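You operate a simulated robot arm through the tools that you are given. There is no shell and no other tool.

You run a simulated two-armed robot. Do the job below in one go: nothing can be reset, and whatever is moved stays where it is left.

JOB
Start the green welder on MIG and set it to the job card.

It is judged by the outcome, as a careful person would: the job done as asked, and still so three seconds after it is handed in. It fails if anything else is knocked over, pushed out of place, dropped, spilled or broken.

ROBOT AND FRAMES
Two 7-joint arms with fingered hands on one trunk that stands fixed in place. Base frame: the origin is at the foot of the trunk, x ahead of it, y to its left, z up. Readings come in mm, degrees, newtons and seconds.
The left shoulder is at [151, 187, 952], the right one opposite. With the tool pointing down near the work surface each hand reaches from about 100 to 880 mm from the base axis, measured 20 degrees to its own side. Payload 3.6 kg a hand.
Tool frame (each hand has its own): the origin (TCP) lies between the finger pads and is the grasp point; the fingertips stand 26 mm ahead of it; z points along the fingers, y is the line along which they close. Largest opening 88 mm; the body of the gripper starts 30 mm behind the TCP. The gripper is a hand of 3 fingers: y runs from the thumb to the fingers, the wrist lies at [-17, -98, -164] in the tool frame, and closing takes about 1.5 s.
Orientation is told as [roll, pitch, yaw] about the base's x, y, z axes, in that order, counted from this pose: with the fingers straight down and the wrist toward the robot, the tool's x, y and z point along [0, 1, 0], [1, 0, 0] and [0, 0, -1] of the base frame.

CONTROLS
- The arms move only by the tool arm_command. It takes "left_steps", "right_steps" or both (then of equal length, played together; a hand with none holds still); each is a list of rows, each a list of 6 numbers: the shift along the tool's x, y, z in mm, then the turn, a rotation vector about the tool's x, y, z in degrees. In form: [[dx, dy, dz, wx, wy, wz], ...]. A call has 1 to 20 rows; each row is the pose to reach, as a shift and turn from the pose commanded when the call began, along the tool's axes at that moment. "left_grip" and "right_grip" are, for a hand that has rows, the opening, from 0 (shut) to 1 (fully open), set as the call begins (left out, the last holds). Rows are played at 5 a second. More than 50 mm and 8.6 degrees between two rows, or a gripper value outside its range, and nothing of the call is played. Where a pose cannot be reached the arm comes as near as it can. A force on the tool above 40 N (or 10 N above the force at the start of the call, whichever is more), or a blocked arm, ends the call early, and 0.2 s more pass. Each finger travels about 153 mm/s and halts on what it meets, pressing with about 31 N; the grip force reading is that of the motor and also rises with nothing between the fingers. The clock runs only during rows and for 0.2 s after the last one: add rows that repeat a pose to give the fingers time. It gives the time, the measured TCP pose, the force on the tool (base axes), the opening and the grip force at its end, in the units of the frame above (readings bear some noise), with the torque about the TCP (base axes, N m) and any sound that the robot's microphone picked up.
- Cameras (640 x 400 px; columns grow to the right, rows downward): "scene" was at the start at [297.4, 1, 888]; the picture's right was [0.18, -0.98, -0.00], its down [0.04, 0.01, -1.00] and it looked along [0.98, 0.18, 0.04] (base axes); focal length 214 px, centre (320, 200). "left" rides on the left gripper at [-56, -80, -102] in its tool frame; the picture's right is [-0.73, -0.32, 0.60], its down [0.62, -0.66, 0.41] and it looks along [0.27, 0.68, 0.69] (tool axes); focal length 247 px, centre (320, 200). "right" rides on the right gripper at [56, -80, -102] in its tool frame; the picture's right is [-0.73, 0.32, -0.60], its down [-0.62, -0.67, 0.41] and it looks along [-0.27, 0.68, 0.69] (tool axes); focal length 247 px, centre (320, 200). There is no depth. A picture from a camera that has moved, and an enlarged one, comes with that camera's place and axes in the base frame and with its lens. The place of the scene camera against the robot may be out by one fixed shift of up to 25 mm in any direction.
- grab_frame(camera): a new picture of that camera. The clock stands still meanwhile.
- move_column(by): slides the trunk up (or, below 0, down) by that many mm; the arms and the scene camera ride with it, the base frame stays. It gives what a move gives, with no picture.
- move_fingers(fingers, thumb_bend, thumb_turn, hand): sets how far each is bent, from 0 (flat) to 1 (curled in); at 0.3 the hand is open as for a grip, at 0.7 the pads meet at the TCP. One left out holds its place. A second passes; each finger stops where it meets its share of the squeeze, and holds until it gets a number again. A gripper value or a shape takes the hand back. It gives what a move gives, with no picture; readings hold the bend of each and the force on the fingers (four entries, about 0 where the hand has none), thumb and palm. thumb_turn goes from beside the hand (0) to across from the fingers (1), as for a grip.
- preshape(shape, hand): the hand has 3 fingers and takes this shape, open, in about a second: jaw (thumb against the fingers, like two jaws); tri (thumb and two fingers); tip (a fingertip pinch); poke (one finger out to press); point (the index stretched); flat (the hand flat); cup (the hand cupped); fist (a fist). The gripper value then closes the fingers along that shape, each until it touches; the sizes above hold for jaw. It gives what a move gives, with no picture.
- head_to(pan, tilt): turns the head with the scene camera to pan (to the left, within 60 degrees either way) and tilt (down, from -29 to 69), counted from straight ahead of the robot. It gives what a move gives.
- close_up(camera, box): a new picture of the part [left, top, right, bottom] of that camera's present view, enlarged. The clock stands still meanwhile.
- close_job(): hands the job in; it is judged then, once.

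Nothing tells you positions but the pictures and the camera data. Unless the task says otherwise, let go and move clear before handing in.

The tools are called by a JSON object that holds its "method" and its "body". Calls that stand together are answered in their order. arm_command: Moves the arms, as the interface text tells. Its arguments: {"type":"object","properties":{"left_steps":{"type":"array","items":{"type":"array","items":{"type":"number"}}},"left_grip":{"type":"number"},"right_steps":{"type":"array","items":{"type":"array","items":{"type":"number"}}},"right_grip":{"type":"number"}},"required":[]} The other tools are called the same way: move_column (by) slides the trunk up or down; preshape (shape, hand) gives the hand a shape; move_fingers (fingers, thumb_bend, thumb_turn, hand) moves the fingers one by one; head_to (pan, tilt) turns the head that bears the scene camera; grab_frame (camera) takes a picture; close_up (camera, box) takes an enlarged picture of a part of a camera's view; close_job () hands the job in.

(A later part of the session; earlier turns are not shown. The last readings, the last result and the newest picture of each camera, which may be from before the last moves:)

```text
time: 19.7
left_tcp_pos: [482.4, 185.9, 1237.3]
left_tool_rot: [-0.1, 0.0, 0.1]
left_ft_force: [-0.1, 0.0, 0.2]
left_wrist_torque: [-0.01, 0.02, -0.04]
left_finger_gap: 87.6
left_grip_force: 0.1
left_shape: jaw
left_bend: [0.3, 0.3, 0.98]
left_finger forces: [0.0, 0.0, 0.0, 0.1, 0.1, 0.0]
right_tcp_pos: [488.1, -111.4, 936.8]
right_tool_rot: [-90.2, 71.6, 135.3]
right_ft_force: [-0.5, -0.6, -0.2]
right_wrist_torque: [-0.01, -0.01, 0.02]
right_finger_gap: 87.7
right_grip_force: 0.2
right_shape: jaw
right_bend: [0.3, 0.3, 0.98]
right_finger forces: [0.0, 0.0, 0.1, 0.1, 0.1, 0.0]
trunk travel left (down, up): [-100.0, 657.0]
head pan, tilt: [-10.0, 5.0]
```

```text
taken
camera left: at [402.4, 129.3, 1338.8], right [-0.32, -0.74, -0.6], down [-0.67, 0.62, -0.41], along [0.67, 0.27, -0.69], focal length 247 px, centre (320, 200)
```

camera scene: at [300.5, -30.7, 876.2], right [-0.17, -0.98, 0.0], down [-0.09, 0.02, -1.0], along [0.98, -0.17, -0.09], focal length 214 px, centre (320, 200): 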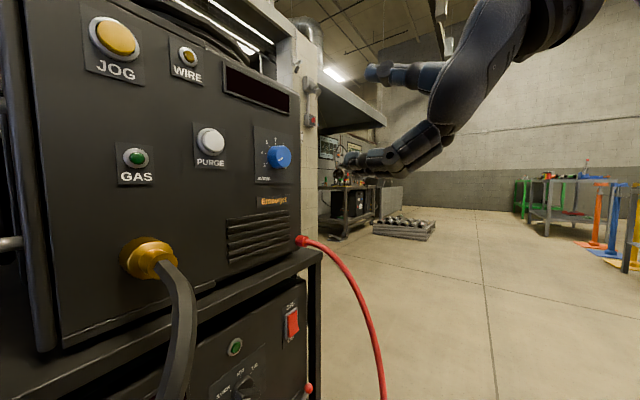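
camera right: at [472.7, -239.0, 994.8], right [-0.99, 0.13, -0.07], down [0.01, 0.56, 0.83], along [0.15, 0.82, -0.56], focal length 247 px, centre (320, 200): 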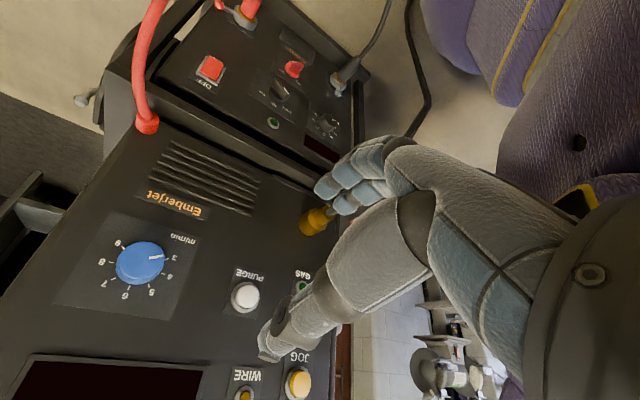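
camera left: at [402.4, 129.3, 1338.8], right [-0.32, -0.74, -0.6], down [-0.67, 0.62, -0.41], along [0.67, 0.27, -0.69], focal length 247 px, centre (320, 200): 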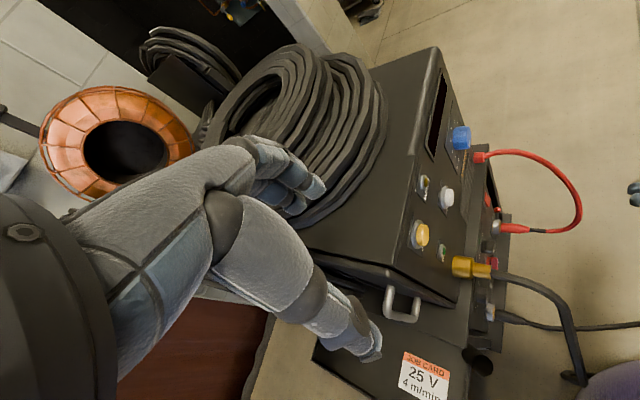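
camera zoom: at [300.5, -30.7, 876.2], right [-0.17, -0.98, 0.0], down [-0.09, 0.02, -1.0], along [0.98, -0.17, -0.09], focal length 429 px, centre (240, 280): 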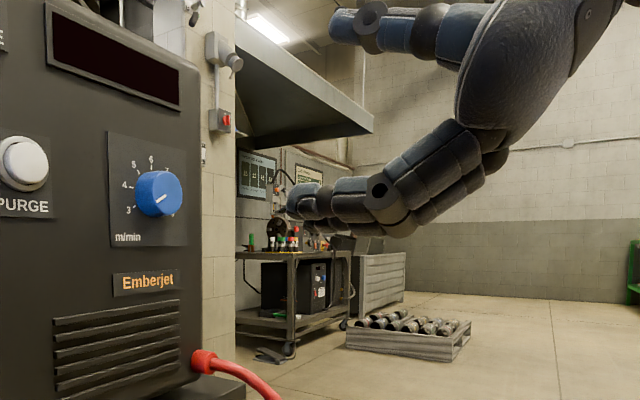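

There is a green-cased machine with its own panel behind and to the right of the feeder. I need to know how far away it is and what it is, so I'll get better views of it.

{"method": "close_up", "body": {"camera": "right", "box": [0, 320, 10, 355]}}

{"method": "close_up", "body": {"camera": "left", "box": [170, 0, 410, 110]}}

{"method": "close_up", "body": {"camera": "right", "box": [0, 300, 2, 400]}}

```text
11.43 times, centred on (5, 338) of right
camera zoom: at [472.8, -239.0, 994.4], right [-0.99, 0.13, -0.07], down [0.02, 0.56, 0.83], along [0.15, 0.82, -0.56], focal length 2823 px, centre (3920, -1371)
```

zoom: 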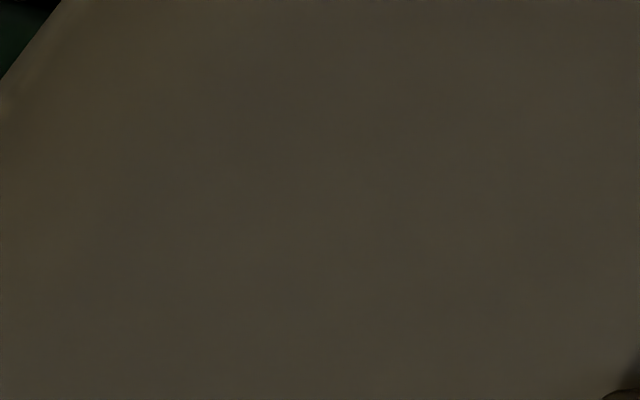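

```text
2.67 times, centred on (290, 55) of left
camera zoom: at [402.4, 129.3, 1338.8], right [-0.32, -0.74, -0.6], down [-0.67, 0.62, -0.41], along [0.67, 0.27, -0.69], focal length 659 px, centre (400, 587)
```

zoom: 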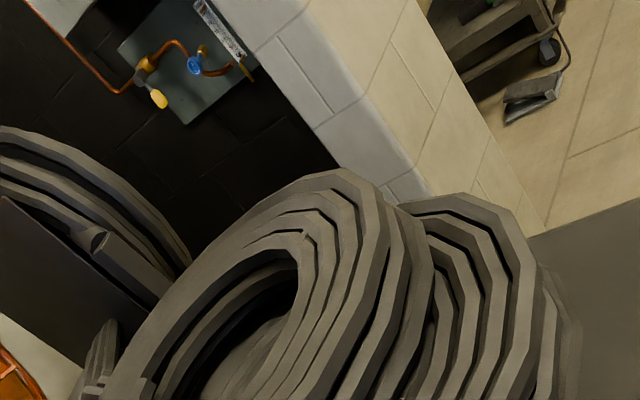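

```text
4.00 times, centred on (1, 350) of right
camera zoom: at [472.8, -239.0, 994.4], right [-0.99, 0.13, -0.07], down [0.02, 0.56, 0.83], along [0.15, 0.82, -0.56], focal length 988 px, centre (1596, -400)
```

zoom: 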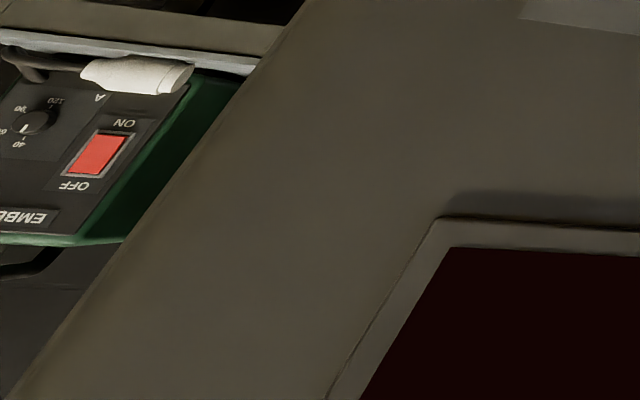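

The far machine is a small amp-dial unit in a separate booth, over a metre off and out of reach. The near power source also has a dark green case top behind its black front, and it alone has MIG, V and m/min controls, so it is my target. I'll move down in front of the lower panel at a safe standoff, rolling the fingers to the left.

{"method": "arm_command", "body": {"right_steps": [[11.7, 37.3, 2.3, 0, 0, 7.15], [23.3, 74.6, 4.7, 0, 0, 14.3], [35, 111.9, 7, 0, 0, 21.45], [46.6, 149.2, 9.3, 0, 0, 28.6], [58.3, 186.6, 11.7, 0, 0, 35.75], [70, 223.9, 14, 0, 0, 42.9], [81.6, 261.2, 16.3, 0, 0, 50.05], [93.3, 298.5, 18.6, 0, 0, 57.2], [104.9, 335.8, 21, 0, 0, 64.35], [116.6, 373.1, 23.3, 0, 0, 71.5]]}}

{"method": "grab_frame", "body": {"camera": "right"}}

{"method": "head_to", "body": {"pan": 5, "tilt": 40}}

{"method": "grab_frame", "body": {"camera": "scene"}}

```text
time: 21.9
left_tcp_pos: [481.9, 184.5, 1235.7]
left_tool_rot: [0.1, 0.0, 0.0]
left_ft_force: [0.2, -0.4, 0.0]
left_wrist_torque: [-0.01, 0.01, 0.0]
left_finger_gap: 87.7
left_grip_force: 0.1
left_shape: jaw
left_bend: [0.3, 0.3, 0.98]
left_finger forces: [0.1, 0.1, 0.1, 0.0, 0.0, 0.0]
right_tcp_pos: [500.0, -87.6, 546.2]
right_tool_rot: [-90.2, 0.1, 135.5]
right_ft_force: [0.0, -0.9, -0.1]
right_wrist_torque: [0.01, -0.02, 0.0]
right_finger_gap: 87.7
right_grip_force: 0.0
right_shape: jaw
right_bend: [0.3, 0.3, 0.98]
right_finger forces: [0.0, 0.0, 0.0, 0.0, 0.1, 0.0]
trunk travel left (down, up): [-100.0, 657.0]
head pan, tilt: [-10.0, 5.0]
```

```text
taken
camera right: at [486.0, -217.4, 489.6], right [-0.65, -0.2, 0.73], down [0.76, -0.17, 0.63], along [0.0, 0.96, 0.27], focal length 247 px, centre (320, 200)
```

right: 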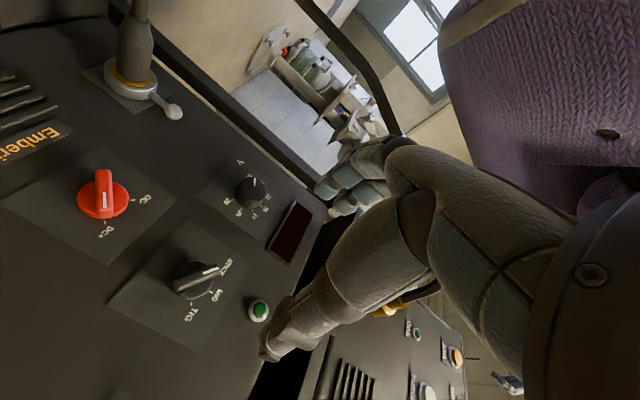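

```text
time: 22.9
left_tcp_pos: [481.1, 184.8, 1236.8]
left_tool_rot: [-0.1, 0.0, 0.1]
left_ft_force: [0.1, -0.3, 0.4]
left_wrist_torque: [-0.03, 0.0, 0.0]
left_finger_gap: 87.7
left_grip_force: 0.0
left_shape: jaw
left_bend: [0.3, 0.3, 0.98]
left_finger forces: [0.0, 0.0, 0.0, 0.1, 0.0, 0.0]
right_tcp_pos: [501.7, -88.6, 545.7]
right_tool_rot: [-89.9, 0.2, 135.4]
right_ft_force: [0.2, -0.5, 1.3]
right_wrist_torque: [-0.01, -0.01, 0.01]
right_finger_gap: 87.8
right_grip_force: 0.0
right_shape: jaw
right_bend: [0.3, 0.3, 0.98]
right_finger forces: [0.1, 0.0, 0.0, 0.0, 0.0, 0.1]
trunk travel left (down, up): [-100.0, 657.0]
head pan, tilt: [5.0, 40.0]
```

```text
taken
camera scene: at [294.7, -7.4, 820.5], right [0.09, -1.0, 0.0], down [-0.64, -0.06, -0.77], along [0.76, 0.07, -0.64], focal length 214 px, centre (320, 200)
```

scene: 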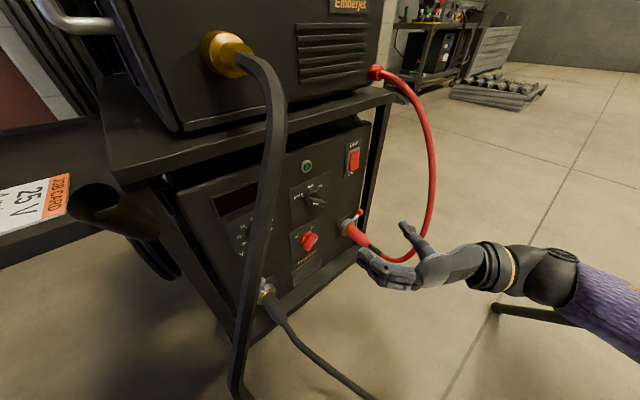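

No contact so far, and the hand camera now sees the selector, polarity and V dials close by. I'll enlarge the view to measure their angles and positions.

{"method": "close_up", "body": {"camera": "right", "box": [120, 220, 280, 350]}}

{"method": "close_up", "body": {"camera": "right", "box": [190, 140, 330, 270]}}

{"method": "close_up", "body": {"camera": "scene", "box": [340, 100, 500, 320]}}

```text
3.08 times, centred on (200, 285) of right
camera zoom: at [485.9, -217.4, 490.4], right [-0.65, -0.2, 0.73], down [0.76, -0.17, 0.63], along [0.0, 0.96, 0.27], focal length 760 px, centre (689, -62)
```

zoom: 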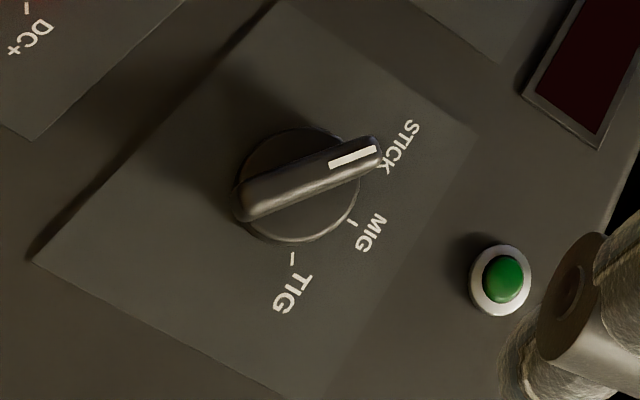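

```text
3.08 times, centred on (260, 205) of right
camera zoom: at [485.9, -217.4, 490.4], right [-0.65, -0.2, 0.73], down [0.76, -0.17, 0.63], along [0.0, 0.96, 0.27], focal length 760 px, centre (505, 185)
```

zoom: 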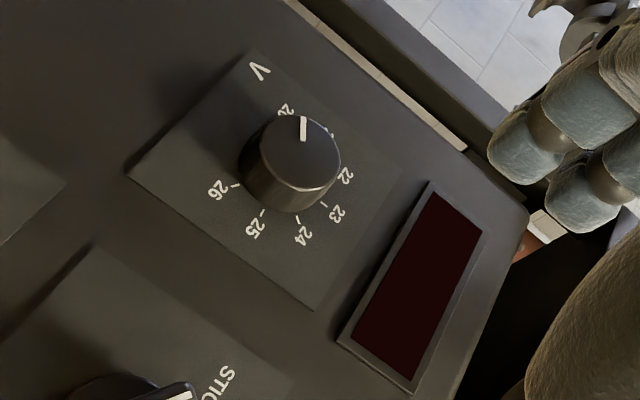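

```text
1.82 times, centred on (420, 210) of scene
camera zoom: at [294.7, -7.4, 820.5], right [0.09, -1.0, 0.0], down [-0.64, -0.06, -0.77], along [0.76, 0.07, -0.64], focal length 390 px, centre (138, 182)
```

zoom: 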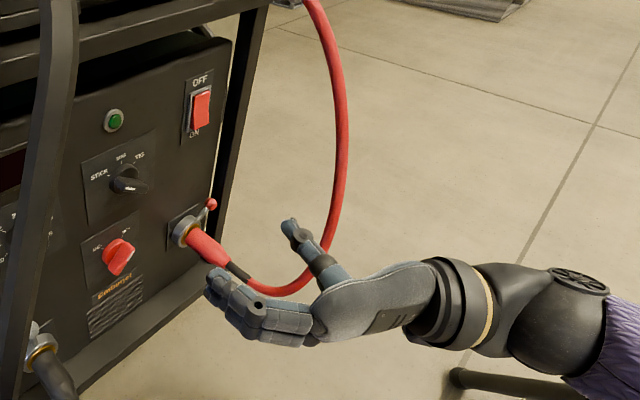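

The mode bar sits at about −52° (STICK) and MIG is straight up. I place its centre near [633,44,517], with the panel about 21 mm behind the knob fronts. I'll bring the open jaw close in front of it, tilted 15° to clear the red cable.

{"method": "arm_command", "body": {"right_steps": [[6, 0, 26, 3.75, 0, 0], [12, 0, 52, 7.5, 0, 0], [18, 0, 78, 11.25, 0, 0], [24, 0, 104, 15, 0, 0], [29, 0.2, 128, 15, 0, 0]]}}

{"method": "grab_frame", "body": {"camera": "right"}}

{"method": "grab_frame", "body": {"camera": "scene"}}

{"method": "close_up", "body": {"camera": "scene", "box": [280, 120, 460, 280]}}

```text
time: 24.1
left_tcp_pos: [482.6, 185.6, 1237.6]
left_tool_rot: [-0.1, 0.1, 0.0]
left_ft_force: [-0.3, -0.1, 0.9]
left_wrist_torque: [0.0, 0.0, 0.0]
left_finger_gap: 87.6
left_grip_force: 0.0
left_shape: jaw
left_bend: [0.3, 0.3, 0.98]
left_finger forces: [0.0, 0.1, 0.0, 0.0, 0.0, 0.0]
right_tcp_pos: [588.6, 0.6, 516.9]
right_tool_rot: [-90.1, 0.2, 120.4]
right_ft_force: [0.5, -0.8, 0.5]
right_wrist_torque: [-0.02, -0.02, 0.0]
right_finger_gap: 87.5
right_grip_force: 0.1
right_shape: jaw
right_bend: [0.3, 0.3, 0.98]
right_finger forces: [0.0, 0.0, 0.0, 0.0, 0.0, 0.0]
trunk travel left (down, up): [-100.0, 657.0]
head pan, tilt: [5.0, 40.0]
```

```text
taken
camera right: at [541.3, -119.7, 460.7], right [-0.68, -0.03, 0.73], down [0.69, -0.36, 0.62], along [0.25, 0.93, 0.27], focal length 247 px, centre (320, 200)
```

right: 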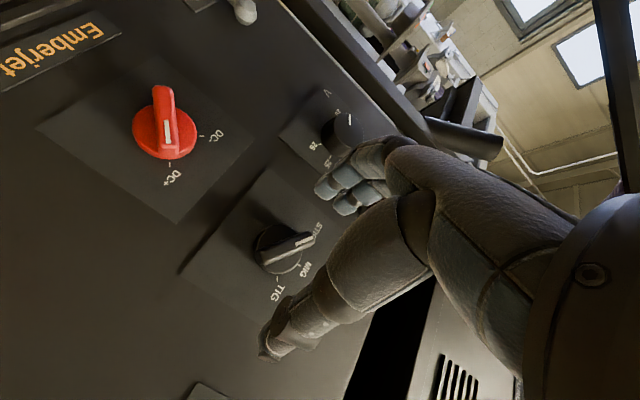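

```text
taken
camera scene: at [294.7, -7.4, 820.4], right [0.09, -1.0, 0.0], down [-0.64, -0.06, -0.77], along [0.76, 0.07, -0.64], focal length 214 px, centre (320, 200)
```

scene: 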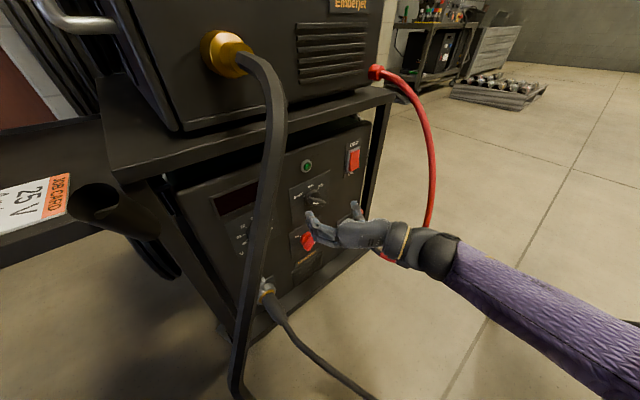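

```text
2.50 times, centred on (370, 200) of scene
camera zoom: at [294.7, -7.4, 820.4], right [0.09, -1.0, 0.0], down [-0.64, -0.06, -0.77], along [0.76, 0.07, -0.64], focal length 536 px, centre (195, 200)
```

zoom: 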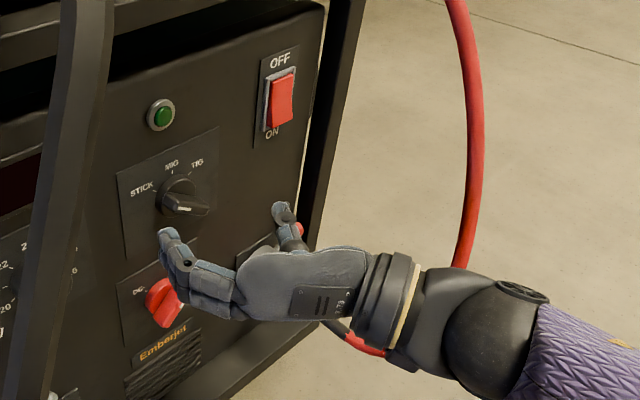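

The selector projects exactly where I computed it, so the geometry is good. Before going in I'll check the clearance between my wrist and the red cable from the left camera, which looks down from above.

{"method": "close_up", "body": {"camera": "left", "box": [440, 120, 640, 300]}}

{"method": "close_up", "body": {"camera": "scene", "box": [340, 180, 480, 300]}}

```text
2.22 times, centred on (540, 210) of left
camera zoom: at [402.6, 129.4, 1338.7], right [-0.32, -0.74, -0.6], down [-0.67, 0.62, -0.41], along [0.67, 0.27, -0.69], focal length 549 px, centre (-169, 178)
```

zoom: 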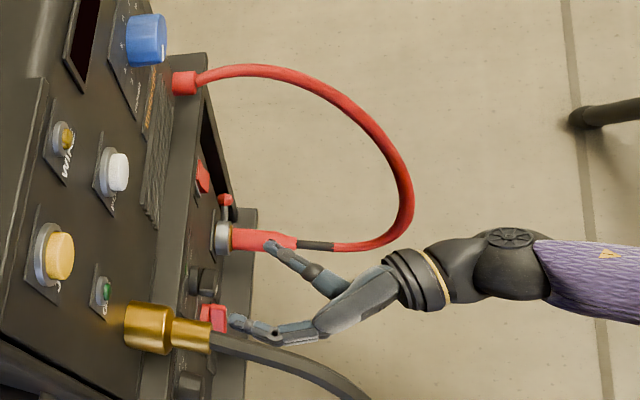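

```text
3.33 times, centred on (410, 240) of scene
camera zoom: at [294.7, -7.4, 820.4], right [0.09, -1.0, 0.0], down [-0.64, -0.06, -0.77], along [0.76, 0.07, -0.64], focal length 715 px, centre (20, 67)
```

zoom: 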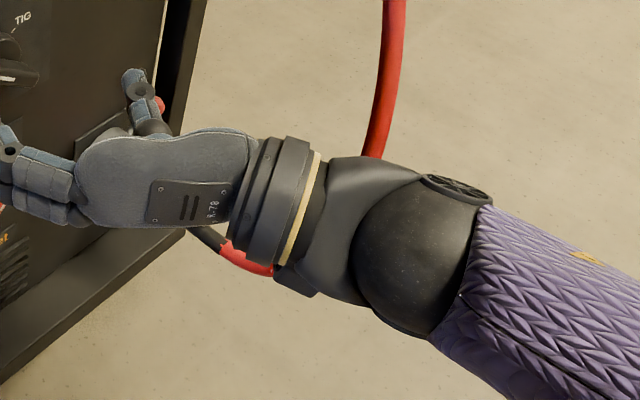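

From above, the wrist passes close to the red cable, so I'll tilt the hand 8° more to widen that gap and shift slightly left, so the fingers sit left of the mode bar. After that only the two fingers need to sweep the bar upright.

{"method": "arm_command", "body": {"right_steps": [[0, 5, 6, 2.7, 0, 0], [0, 10, 13, 5.3, 0, 0], [0, 15.5, 20.1, 8, 0, 0]]}}

{"method": "grab_frame", "body": {"camera": "right"}}

{"method": "close_up", "body": {"camera": "left", "box": [440, 120, 640, 300]}}

{"method": "close_up", "body": {"camera": "scene", "box": [280, 150, 440, 260]}}

```text
time: 24.9
left_tcp_pos: [482.2, 186.0, 1236.1]
left_tool_rot: [0.0, 0.0, 0.0]
left_ft_force: [0.7, 0.2, -0.1]
left_wrist_torque: [0.01, -0.01, 0.01]
left_finger_gap: 87.7
left_grip_force: 0.1
left_shape: jaw
left_bend: [0.3, 0.3, 0.98]
left_finger forces: [0.0, 0.0, 0.0, 0.1, 0.0, 0.0]
right_tcp_pos: [599.2, 25.7, 516.9]
right_tool_rot: [-90.1, 0.1, 112.5]
right_ft_force: [0.4, -0.3, -0.1]
right_wrist_torque: [0.0, -0.01, 0.0]
right_finger_gap: 88.0
right_grip_force: 0.0
right_shape: jaw
right_bend: [0.3, 0.3, 0.98]
right_finger forces: [0.1, 0.0, 0.0, 0.0, 0.1, 0.1]
trunk travel left (down, up): [-100.0, 657.0]
head pan, tilt: [5.0, 40.0]
```

```text
taken
camera right: at [534.5, -87.3, 460.8], right [-0.68, 0.07, 0.73], down [0.63, -0.46, 0.63], along [0.38, 0.89, 0.27], focal length 247 px, centre (320, 200)
```

right: 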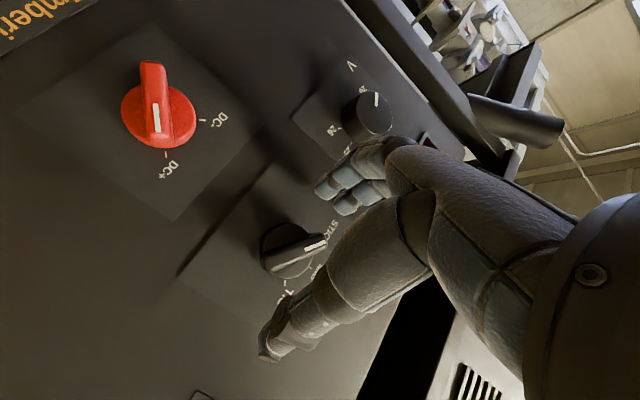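

```text
2.22 times, centred on (540, 210) of left
camera zoom: at [402.4, 129.3, 1338.8], right [-0.32, -0.74, -0.6], down [-0.67, 0.62, -0.41], along [0.67, 0.27, -0.69], focal length 549 px, centre (-169, 178)
```

zoom: 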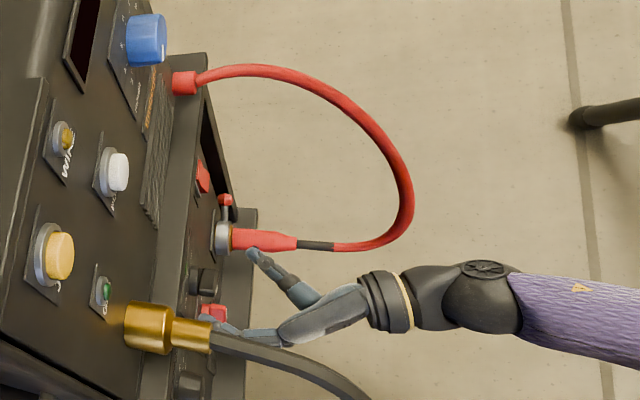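

```text
3.64 times, centred on (360, 205) of scene
camera zoom: at [294.7, -7.3, 820.4], right [0.09, -1.0, 0.0], down [-0.64, -0.06, -0.77], along [0.76, 0.07, -0.64], focal length 780 px, centre (174, 182)
```

zoom: 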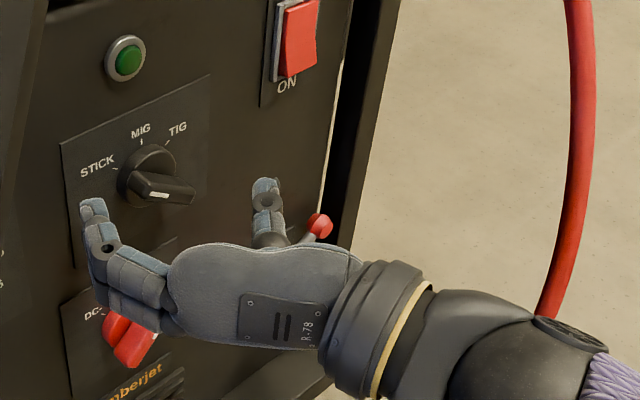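

There's good clearance now. I'll advance 18 mm along the panel normal so the fingertips overlap the bar's height, while watching the force.

{"method": "arm_command", "body": {"right_steps": [[0, 2.3, 5.5, 0, 0, 0], [0, 4.7, 11, 0, 0, 0], [0, 7, 16.6, 0, 0, 0]]}}

{"method": "grab_frame", "body": {"camera": "right"}}

{"method": "close_up", "body": {"camera": "scene", "box": [280, 150, 400, 240]}}

```text
time: 25.7
left_tcp_pos: [481.1, 182.0, 1238.4]
left_tool_rot: [0.1, -0.1, 0.1]
left_ft_force: [0.1, 0.3, 0.6]
left_wrist_torque: [-0.04, 0.0, 0.0]
left_finger_gap: 88.0
left_grip_force: 0.1
left_shape: jaw
left_bend: [0.3, 0.3, 0.98]
left_finger forces: [0.0, 0.0, 0.1, 0.1, 0.0, 0.1]
right_tcp_pos: [608.4, 36.6, 516.0]
right_tool_rot: [-90.1, 0.1, 112.5]
right_ft_force: [-25.3, -20.4, 9.0]
right_wrist_torque: [0.51, 0.01, 1.51]
right_finger_gap: 86.0
right_grip_force: 0.0
right_shape: jaw
right_bend: [0.3, 0.3, 0.98]
right_finger forces: [17.7, 15.2, 0.1, 0.1, 0.1, 0.0]
trunk travel left (down, up): [-100.0, 657.0]
head pan, tilt: [5.0, 40.0]
```

```text
taken
camera right: at [545.2, -77.0, 459.8], right [-0.68, 0.06, 0.73], down [0.63, -0.46, 0.62], along [0.37, 0.89, 0.27], focal length 247 px, centre (320, 200)
```

right: 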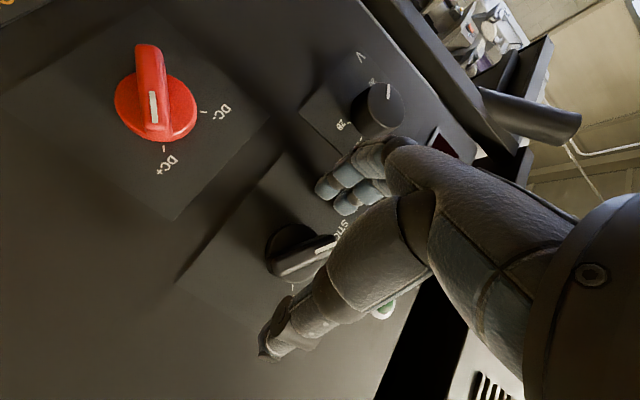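

```text
4.44 times, centred on (340, 195) of scene
camera zoom: at [293.0, -8.7, 821.2], right [0.09, -1.0, 0.0], down [-0.64, -0.05, -0.77], along [0.76, 0.07, -0.64], focal length 953 px, centre (231, 222)
```

zoom: 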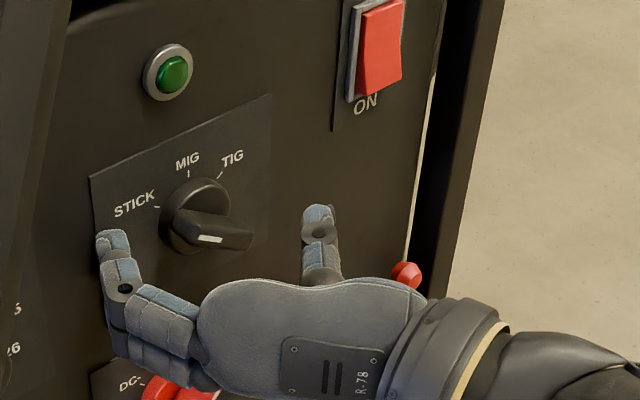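

The fingertips have reached the panel face and register 33 N of contact, which gives me the panel depth. I'll back off 6 mm, then sweep only the two fingers inward to rotate the bar.

{"method": "arm_command", "body": {"right_steps": [[0, -2.3, -5.5, 0, 0, 0], [0, -2.3, -5.5, 0, 0, 0]]}}

{"method": "move_fingers", "body": {"hand": "right", "fingers": 0.48}}

{"method": "close_up", "body": {"camera": "scene", "box": [280, 150, 400, 240]}}

{"method": "grab_frame", "body": {"camera": "right"}}

```text
time: 26.3
left_tcp_pos: [482.2, 185.3, 1236.4]
left_tool_rot: [0.0, 0.0, 0.1]
left_ft_force: [-0.6, 0.0, 0.5]
left_wrist_torque: [-0.03, 0.01, 0.0]
left_finger_gap: 87.5
left_grip_force: 0.0
left_shape: jaw
left_bend: [0.3, 0.3, 0.98]
left_finger forces: [0.1, 0.0, 0.0, 0.1, 0.1, 0.1]
right_tcp_pos: [608.1, 35.1, 517.7]
right_tool_rot: [-90.1, 0.1, 112.5]
right_ft_force: [0.1, 0.8, 0.9]
right_wrist_torque: [-0.03, 0.0, 0.01]
right_finger_gap: 88.1
right_grip_force: 0.0
right_shape: jaw
right_bend: [0.3, 0.3, 0.98]
right_finger forces: [0.0, 0.0, 0.1, 0.0, 0.1, 0.0]
trunk travel left (down, up): [-100.0, 657.0]
head pan, tilt: [5.0, 40.0]
```

```text
time: 27.3
left_tcp_pos: [483.6, 184.7, 1236.4]
left_tool_rot: [0.0, 0.1, 0.2]
left_ft_force: [-0.3, -0.1, -0.2]
left_wrist_torque: [-0.02, 0.0, -0.01]
left_finger_gap: 87.8
left_grip_force: 0.0
left_shape: jaw
left_bend: [0.3, 0.3, 0.98]
left_finger forces: [0.0, 0.0, 0.0, 0.0, 0.0, 0.1]
right_tcp_pos: [607.4, 34.1, 516.0]
right_tool_rot: [-90.1, 0.0, 112.4]
right_ft_force: [0.5, 0.2, -0.1]
right_wrist_torque: [0.02, -0.01, 0.0]
right_finger_gap: 69.2
right_grip_force: 0.2
right_shape: fingers
right_bend: [0.48, 0.3, 0.98]
right_finger forces: [0.0, 0.0, 0.0, 0.0, 0.0, 0.1]
trunk travel left (down, up): [-100.0, 657.0]
head pan, tilt: [5.0, 40.0]
```

```text
4.44 times, centred on (340, 195) of scene
camera zoom: at [294.7, -7.4, 820.4], right [0.09, -1.0, 0.0], down [-0.64, -0.06, -0.77], along [0.76, 0.07, -0.64], focal length 953 px, centre (231, 222)
```

zoom: 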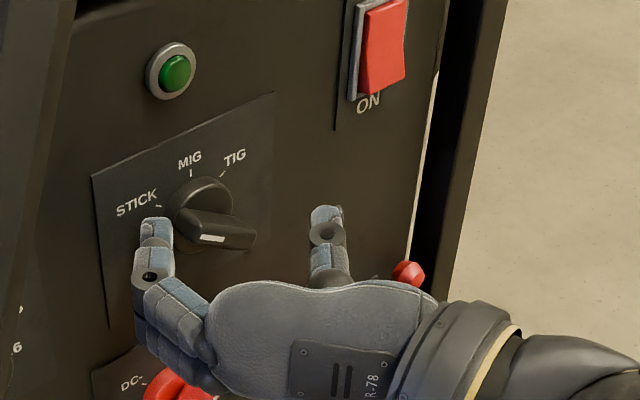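

```text
taken
camera right: at [543.3, -79.5, 460.5], right [-0.68, 0.07, 0.73], down [0.63, -0.46, 0.63], along [0.38, 0.89, 0.27], focal length 247 px, centre (320, 200)
```

right: 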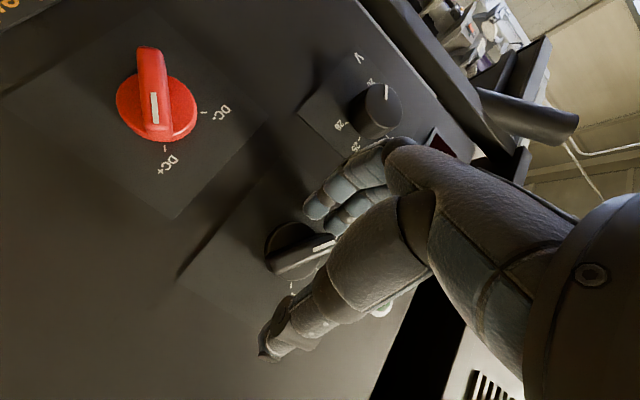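

The fingertips are beside the bar's upper-left end with no contact yet, so I'll keep sweeping the fingers in.

{"method": "move_fingers", "body": {"hand": "right", "fingers": 0.58}}

{"method": "close_up", "body": {"camera": "scene", "box": [280, 150, 400, 240]}}

{"method": "close_up", "body": {"camera": "right", "box": [220, 150, 380, 320]}}

```text
time: 28.3
left_tcp_pos: [482.2, 185.8, 1237.0]
left_tool_rot: [0.0, 0.1, 0.1]
left_ft_force: [-0.3, -0.2, -0.2]
left_wrist_torque: [0.0, -0.02, 0.0]
left_finger_gap: 87.5
left_grip_force: 0.1
left_shape: jaw
left_bend: [0.3, 0.3, 0.98]
left_finger forces: [0.1, 0.1, 0.0, 0.0, 0.1, 0.1]
right_tcp_pos: [606.5, 34.6, 516.2]
right_tool_rot: [-90.1, 0.2, 112.6]
right_ft_force: [-3.0, 5.2, 3.2]
right_wrist_torque: [0.04, -0.04, 0.16]
right_finger_gap: 63.2
right_grip_force: 3.2
right_shape: fingers
right_bend: [0.53, 0.3, 0.98]
right_finger forces: [0.1, 6.6, 0.0, 0.0, 0.1, 0.0]
trunk travel left (down, up): [-100.0, 657.0]
head pan, tilt: [5.0, 40.0]
```

```text
4.44 times, centred on (340, 195) of scene
camera zoom: at [294.4, -7.1, 820.6], right [0.09, -1.0, 0.0], down [-0.64, -0.06, -0.77], along [0.76, 0.07, -0.64], focal length 953 px, centre (231, 222)
```

zoom: 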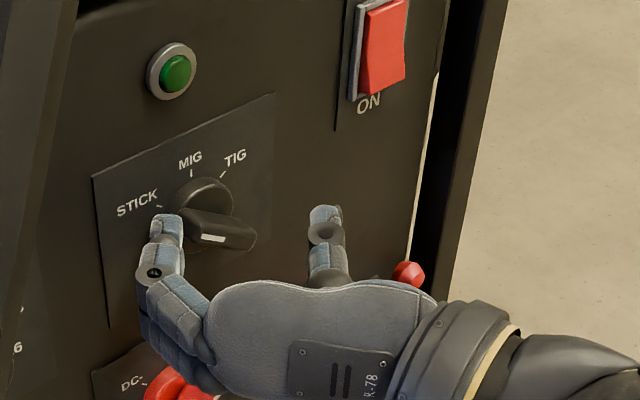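

```text
2.35 times, centred on (300, 235) of right
camera zoom: at [543.1, -78.7, 460.9], right [-0.68, 0.07, 0.73], down [0.63, -0.46, 0.63], along [0.38, 0.89, 0.27], focal length 581 px, centre (367, 118)
```

zoom: 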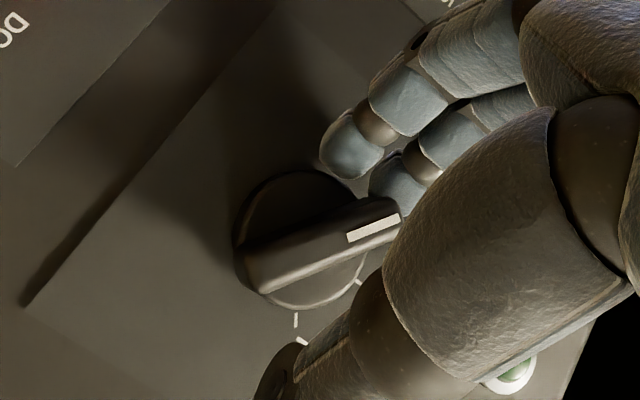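

One finger presses the bar end at 6.6 N and holds, so the finger motor alone won't turn it. I'll push with the arm instead, moving right and slightly up so the fingers carry the end along its arc.

{"method": "arm_command", "body": {"right_steps": [[-2, -2.3, 1.0, 0, 0, 0], [-4, -4.6, 1.9, 0, 0, 0], [-6, -6.9, 2.9, 0, 0, 0], [-7, -9.2, 3.8, 0, 0, 0]]}}

{"method": "close_up", "body": {"camera": "scene", "box": [280, 150, 400, 240]}}

{"method": "close_up", "body": {"camera": "right", "box": [220, 150, 380, 320]}}

```text
time: 29.3
left_tcp_pos: [480.7, 185.3, 1237.0]
left_tool_rot: [-0.1, -0.1, 0.2]
left_ft_force: [0.2, 0.1, 0.2]
left_wrist_torque: [0.0, 0.0, 0.01]
left_finger_gap: 87.6
left_grip_force: 0.0
left_shape: jaw
left_bend: [0.3, 0.3, 0.98]
left_finger forces: [0.1, 0.0, 0.0, 0.0, 0.0, 0.0]
right_tcp_pos: [612.5, 28.7, 523.8]
right_tool_rot: [-90.1, 0.0, 112.9]
right_ft_force: [-24.1, 3.0, 4.0]
right_wrist_torque: [0.12, 0.08, 0.87]
right_finger_gap: 66.5
right_grip_force: 11.6
right_shape: fingers
right_bend: [0.5, 0.3, 0.98]
right_finger forces: [15.1, 7.8, 0.1, 0.0, 0.0, 0.0]
trunk travel left (down, up): [-100.0, 657.0]
head pan, tilt: [5.0, 40.0]
```

```text
4.44 times, centred on (340, 195) of scene
camera zoom: at [293.4, -7.3, 820.9], right [0.09, -1.0, 0.0], down [-0.64, -0.06, -0.77], along [0.76, 0.07, -0.64], focal length 953 px, centre (231, 222)
```

zoom: 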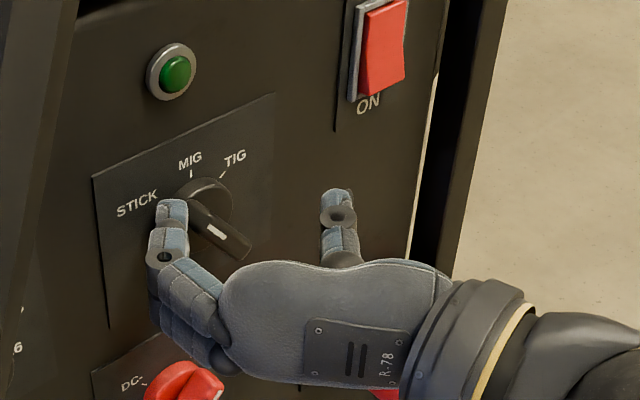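

```text
2.35 times, centred on (300, 235) of right
camera zoom: at [548.9, -84.4, 467.2], right [-0.68, 0.06, 0.73], down [0.64, -0.45, 0.62], along [0.37, 0.89, 0.27], focal length 581 px, centre (367, 118)
```

zoom: 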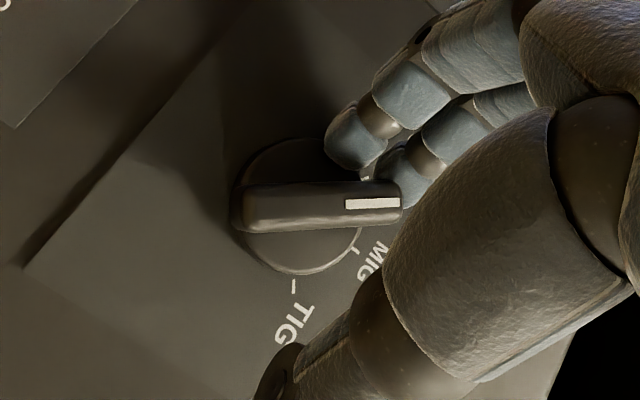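

The bar is turning and is now at about −30°, with forces moderate. I'll continue to push right, easing 2 mm off the panel.

{"method": "arm_command", "body": {"right_steps": [[-1, -2.8, -0.8, 0, 0, 0], [-1, -5.6, 0.2, 0, 0, 0], [-1, -8.4, 1.4, 0, 0, 0], [-1, -11, 2.5, 0, 0, 0]]}}

{"method": "close_up", "body": {"camera": "scene", "box": [280, 150, 400, 240]}}

{"method": "close_up", "body": {"camera": "right", "box": [220, 150, 380, 320]}}

```text
time: 30.3
left_tcp_pos: [481.2, 185.5, 1235.9]
left_tool_rot: [-0.1, 0.0, 0.1]
left_ft_force: [-0.5, 1.0, -0.8]
left_wrist_torque: [0.0, 0.01, 0.0]
left_finger_gap: 87.9
left_grip_force: 0.1
left_shape: jaw
left_bend: [0.3, 0.3, 0.98]
left_finger forces: [0.0, 0.0, 0.0, 0.0, 0.1, 0.0]
right_tcp_pos: [614.1, 24.9, 526.1]
right_tool_rot: [-90.5, -0.3, 114.0]
right_ft_force: [-17.9, 5.0, 6.3]
right_wrist_torque: [0.2, 0.07, 0.77]
right_finger_gap: 67.6
right_grip_force: 14.9
right_shape: fingers
right_bend: [0.49, 0.3, 0.98]
right_finger forces: [20.2, 9.7, 0.0, 0.1, 0.0, 0.0]
trunk travel left (down, up): [-100.0, 657.0]
head pan, tilt: [5.0, 40.0]
stopped in row 4 (right hand): the force on the tool passed its limit at 41 N (the readings are from after the stop); the commanded pose is now the measured one
```

```text
4.44 times, centred on (340, 195) of scene
camera zoom: at [294.1, -7.1, 820.7], right [0.09, -1.0, 0.0], down [-0.64, -0.06, -0.77], along [0.76, 0.07, -0.64], focal length 953 px, centre (231, 222)
```

zoom: 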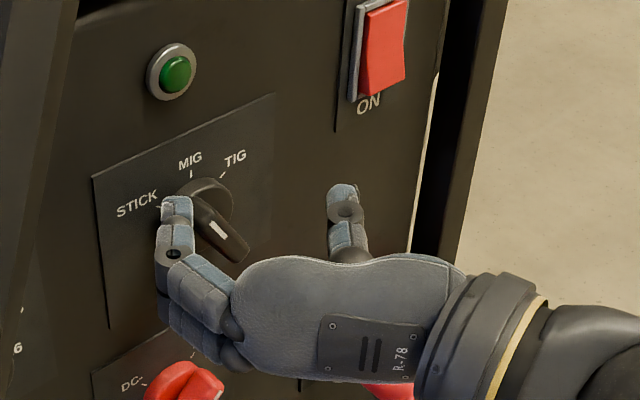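

```text
2.35 times, centred on (300, 235) of right
camera zoom: at [552.6, -88.6, 468.0], right [-0.68, 0.04, 0.73], down [0.64, -0.45, 0.62], along [0.35, 0.89, 0.28], focal length 581 px, centre (367, 118)
```

zoom: 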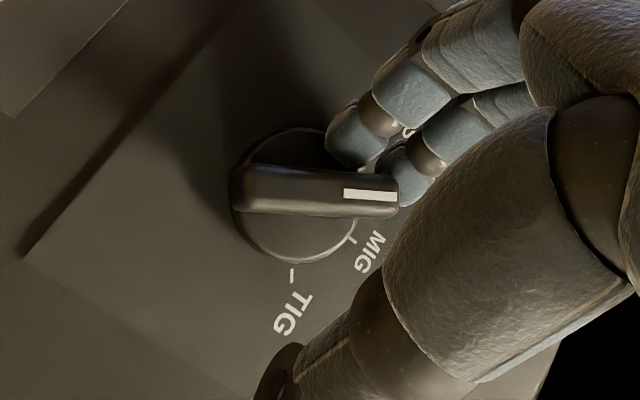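

The lower finger now presses near the pivot, where it gives no leverage, and that stalls the bar at about −29°. I'll back off a little, raise the hand 16 mm so a finger pushes only near the bar's tip, and continue to the right.

{"method": "arm_command", "body": {"right_steps": [[-5, 2.6, -4.2, 0, 0, 0], [-16, 2.6, -4.2, 0, 0, 0], [-16, -0.7, -1.9, 0, 0, 0], [-16, -4.4, -0.5, 0, 0, 0], [-16, -8.1, 1.0, 0, 0, 0]]}}

{"method": "close_up", "body": {"camera": "scene", "box": [280, 150, 400, 240]}}

{"method": "close_up", "body": {"camera": "right", "box": [220, 150, 380, 320]}}

```text
time: 31.5
left_tcp_pos: [481.9, 185.3, 1235.7]
left_tool_rot: [0.0, 0.0, 0.1]
left_ft_force: [0.4, -0.9, 0.0]
left_wrist_torque: [0.01, -0.01, 0.0]
left_finger_gap: 87.7
left_grip_force: 0.0
left_shape: jaw
left_bend: [0.3, 0.3, 0.98]
left_finger forces: [0.0, 0.0, 0.1, 0.0, 0.1, 0.0]
right_tcp_pos: [620.6, 14.4, 538.8]
right_tool_rot: [-90.0, -0.1, 113.4]
right_ft_force: [-1.7, 1.9, 0.5]
right_wrist_torque: [0.05, 0.01, 0.06]
right_finger_gap: 59.7
right_grip_force: 1.3
right_shape: fingers
right_bend: [0.56, 0.3, 0.98]
right_finger forces: [1.6, 0.1, 0.0, 0.0, 0.1, 0.1]
trunk travel left (down, up): [-100.0, 657.0]
head pan, tilt: [5.0, 40.0]
```

```text
4.44 times, centred on (340, 195) of scene
camera zoom: at [294.6, -7.3, 820.5], right [0.09, -1.0, 0.0], down [-0.64, -0.06, -0.77], along [0.76, 0.07, -0.64], focal length 953 px, centre (231, 222)
```

zoom: 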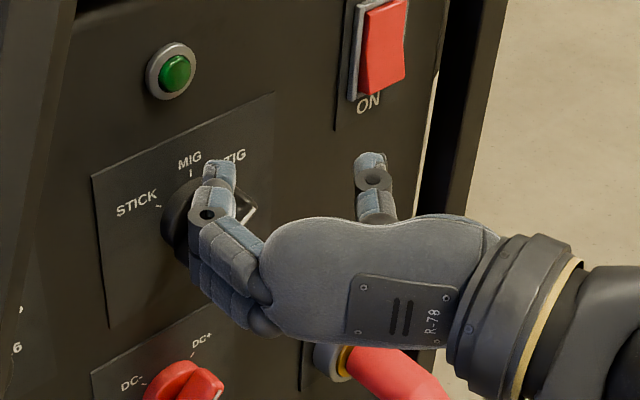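

```text
2.35 times, centred on (300, 235) of right
camera zoom: at [557.9, -99.9, 483.4], right [-0.68, 0.05, 0.73], down [0.64, -0.45, 0.62], along [0.36, 0.89, 0.27], focal length 581 px, centre (367, 118)
```

zoom: 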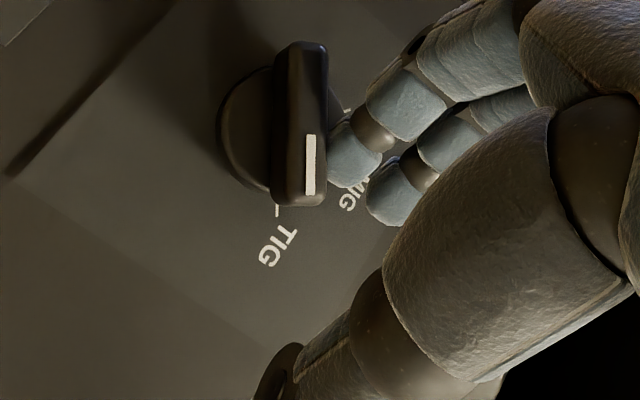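

The push carried the bar past MIG all the way to TIG. To bring it back I'll move the hand left, drop below the pivot, and push the bar's lower-left end to the right in small checked steps.

{"method": "move_fingers", "body": {"hand": "right", "fingers": 0.5}}

{"method": "arm_command", "body": {"right_steps": [[0, 14.9, -5.9, 0, 0, 0], [0, 29.8, -11.8, 0, 0, 0], [20, 29.8, -11.8, 0, 0, 0], [40, 29.8, -11.8, 0, 0, 0]]}}

{"method": "close_up", "body": {"camera": "scene", "box": [280, 150, 400, 240]}}

{"method": "close_up", "body": {"camera": "right", "box": [220, 150, 380, 320]}}

```text
time: 32.5
left_tcp_pos: [482.9, 185.0, 1237.2]
left_tool_rot: [-0.1, 0.0, 0.0]
left_ft_force: [0.1, -0.9, -0.6]
left_wrist_torque: [-0.02, 0.01, 0.03]
left_finger_gap: 87.7
left_grip_force: 0.0
left_shape: jaw
left_bend: [0.3, 0.3, 0.98]
left_finger forces: [0.0, 0.0, 0.0, 0.0, 0.1, 0.0]
right_tcp_pos: [619.8, 15.0, 539.3]
right_tool_rot: [-90.2, -0.1, 113.3]
right_ft_force: [0.7, 0.5, -0.8]
right_wrist_torque: [0.0, -0.01, 0.02]
right_finger_gap: 66.6
right_grip_force: 0.1
right_shape: fingers
right_bend: [0.5, 0.3, 0.98]
right_finger forces: [0.0, 0.0, 0.1, 0.0, 0.1, 0.0]
trunk travel left (down, up): [-100.0, 657.0]
head pan, tilt: [5.0, 40.0]
```

```text
time: 33.5
left_tcp_pos: [482.3, 185.0, 1236.5]
left_tool_rot: [-0.1, -0.1, 0.0]
left_ft_force: [0.2, 0.0, -0.1]
left_wrist_torque: [0.01, 0.01, 0.01]
left_finger_gap: 87.6
left_grip_force: 0.1
left_shape: jaw
left_bend: [0.3, 0.3, 0.98]
left_finger forces: [0.1, 0.1, 0.0, 0.1, 0.0, 0.1]
right_tcp_pos: [598.1, 38.1, 500.5]
right_tool_rot: [-90.2, -0.1, 113.3]
right_ft_force: [0.0, 0.1, -0.1]
right_wrist_torque: [0.05, 0.03, -0.01]
right_finger_gap: 66.4
right_grip_force: 0.1
right_shape: fingers
right_bend: [0.5, 0.3, 0.98]
right_finger forces: [0.0, 0.0, 0.0, 0.0, 0.0, 0.0]
trunk travel left (down, up): [-100.0, 657.0]
head pan, tilt: [5.0, 40.0]
```

```text
4.44 times, centred on (340, 195) of scene
camera zoom: at [294.7, -7.3, 820.4], right [0.09, -1.0, 0.0], down [-0.64, -0.06, -0.77], along [0.76, 0.07, -0.64], focal length 953 px, centre (231, 222)
```

zoom: 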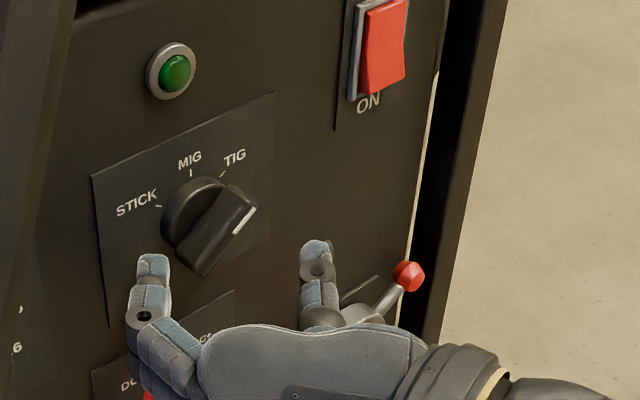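

```text
2.35 times, centred on (300, 235) of right
camera zoom: at [536.1, -76.6, 444.1], right [-0.68, 0.05, 0.73], down [0.64, -0.45, 0.62], along [0.36, 0.89, 0.27], focal length 581 px, centre (367, 118)
```

zoom: 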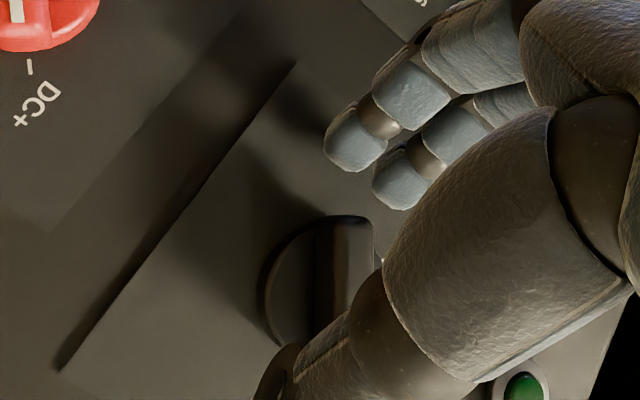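

The bar is on TIG and the fingers are just left of its lower end. I'll push right in small increments and check.

{"method": "arm_command", "body": {"right_steps": [[0, -4.6, 1.8, 0, 0, 0], [0, -9.3, 3.7, 0, 0, 0], [0, -13, 5.2, 0, 0, 0], [0, -15.8, 6.3, 0, 0, 0]]}}

{"method": "close_up", "body": {"camera": "scene", "box": [280, 150, 400, 240]}}

{"method": "close_up", "body": {"camera": "right", "box": [220, 150, 380, 320]}}

```text
time: 34.5
left_tcp_pos: [481.7, 186.0, 1238.0]
left_tool_rot: [0.0, 0.0, 0.1]
left_ft_force: [0.1, 0.0, 0.1]
left_wrist_torque: [-0.02, 0.0, 0.01]
left_finger_gap: 87.6
left_grip_force: 0.1
left_shape: jaw
left_bend: [0.3, 0.3, 0.98]
left_finger forces: [0.0, 0.0, 0.0, 0.1, 0.1, 0.0]
right_tcp_pos: [609.7, 25.7, 500.3]
right_tool_rot: [-90.1, -0.2, 113.3]
right_ft_force: [-0.2, 1.0, -0.1]
right_wrist_torque: [-0.01, -0.03, 0.04]
right_finger_gap: 67.6
right_grip_force: 0.4
right_shape: fingers
right_bend: [0.49, 0.3, 0.98]
right_finger forces: [0.1, 1.0, 0.0, 0.1, 0.0, 0.0]
trunk travel left (down, up): [-100.0, 657.0]
head pan, tilt: [5.0, 40.0]
```

```text
4.44 times, centred on (340, 195) of scene
camera zoom: at [294.6, -7.3, 820.4], right [0.09, -1.0, 0.0], down [-0.64, -0.06, -0.77], along [0.76, 0.07, -0.64], focal length 953 px, centre (231, 222)
```

zoom: 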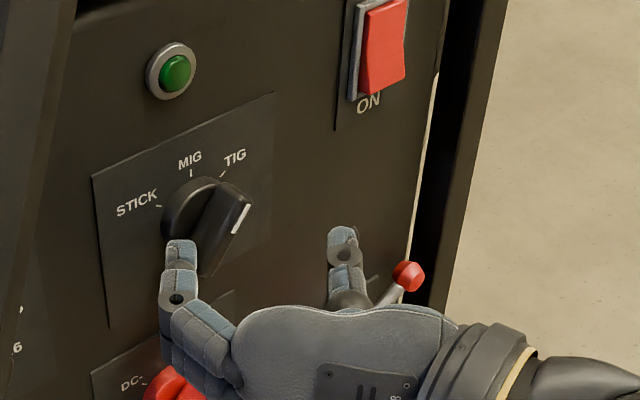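

```text
2.35 times, centred on (300, 235) of right
camera zoom: at [548.8, -89.5, 443.4], right [-0.68, 0.05, 0.73], down [0.64, -0.45, 0.62], along [0.36, 0.89, 0.27], focal length 581 px, centre (367, 118)
```

zoom: 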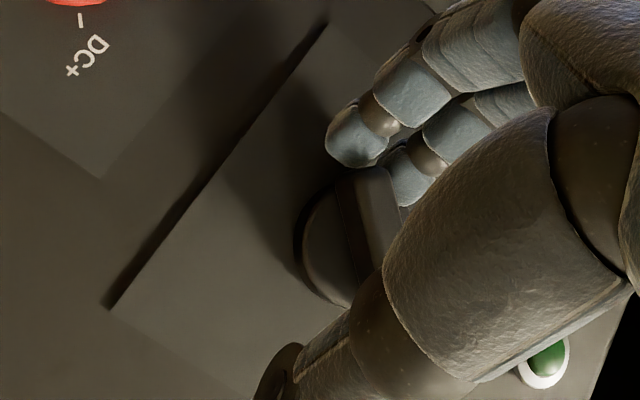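

The bar has started back from TIG with only light force. A few more millimetres.

{"method": "arm_command", "body": {"right_steps": [[0, -1.9, 0.7, 0, 0, 0], [0, -3.7, 1.5, 0, 0, 0]]}}

{"method": "close_up", "body": {"camera": "scene", "box": [280, 150, 400, 240]}}

```text
time: 35.1
left_tcp_pos: [481.5, 185.6, 1237.2]
left_tool_rot: [0.0, 0.0, 0.1]
left_ft_force: [0.2, -0.2, -0.7]
left_wrist_torque: [-0.05, -0.03, -0.02]
left_finger_gap: 87.7
left_grip_force: 0.0
left_shape: jaw
left_bend: [0.3, 0.3, 0.98]
left_finger forces: [0.1, 0.0, 0.0, 0.1, 0.0, 0.0]
right_tcp_pos: [611.8, 22.7, 500.6]
right_tool_rot: [-90.0, -0.2, 113.3]
right_ft_force: [-6.8, 1.6, 0.0]
right_wrist_torque: [-0.02, -0.09, 0.28]
right_finger_gap: 69.4
right_grip_force: 3.2
right_shape: fingers
right_bend: [0.47, 0.3, 0.98]
right_finger forces: [0.0, 6.9, 0.1, 0.1, 0.0, 0.0]
trunk travel left (down, up): [-100.0, 657.0]
head pan, tilt: [5.0, 40.0]
```

```text
4.44 times, centred on (340, 195) of scene
camera zoom: at [294.4, -7.3, 820.5], right [0.09, -1.0, 0.0], down [-0.64, -0.06, -0.77], along [0.76, 0.07, -0.64], focal length 953 px, centre (231, 222)
```

zoom: 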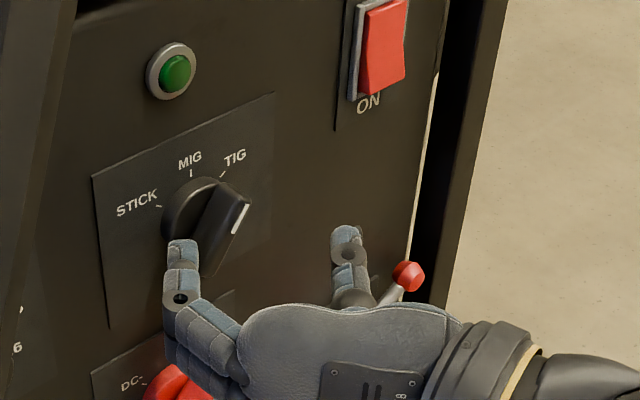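

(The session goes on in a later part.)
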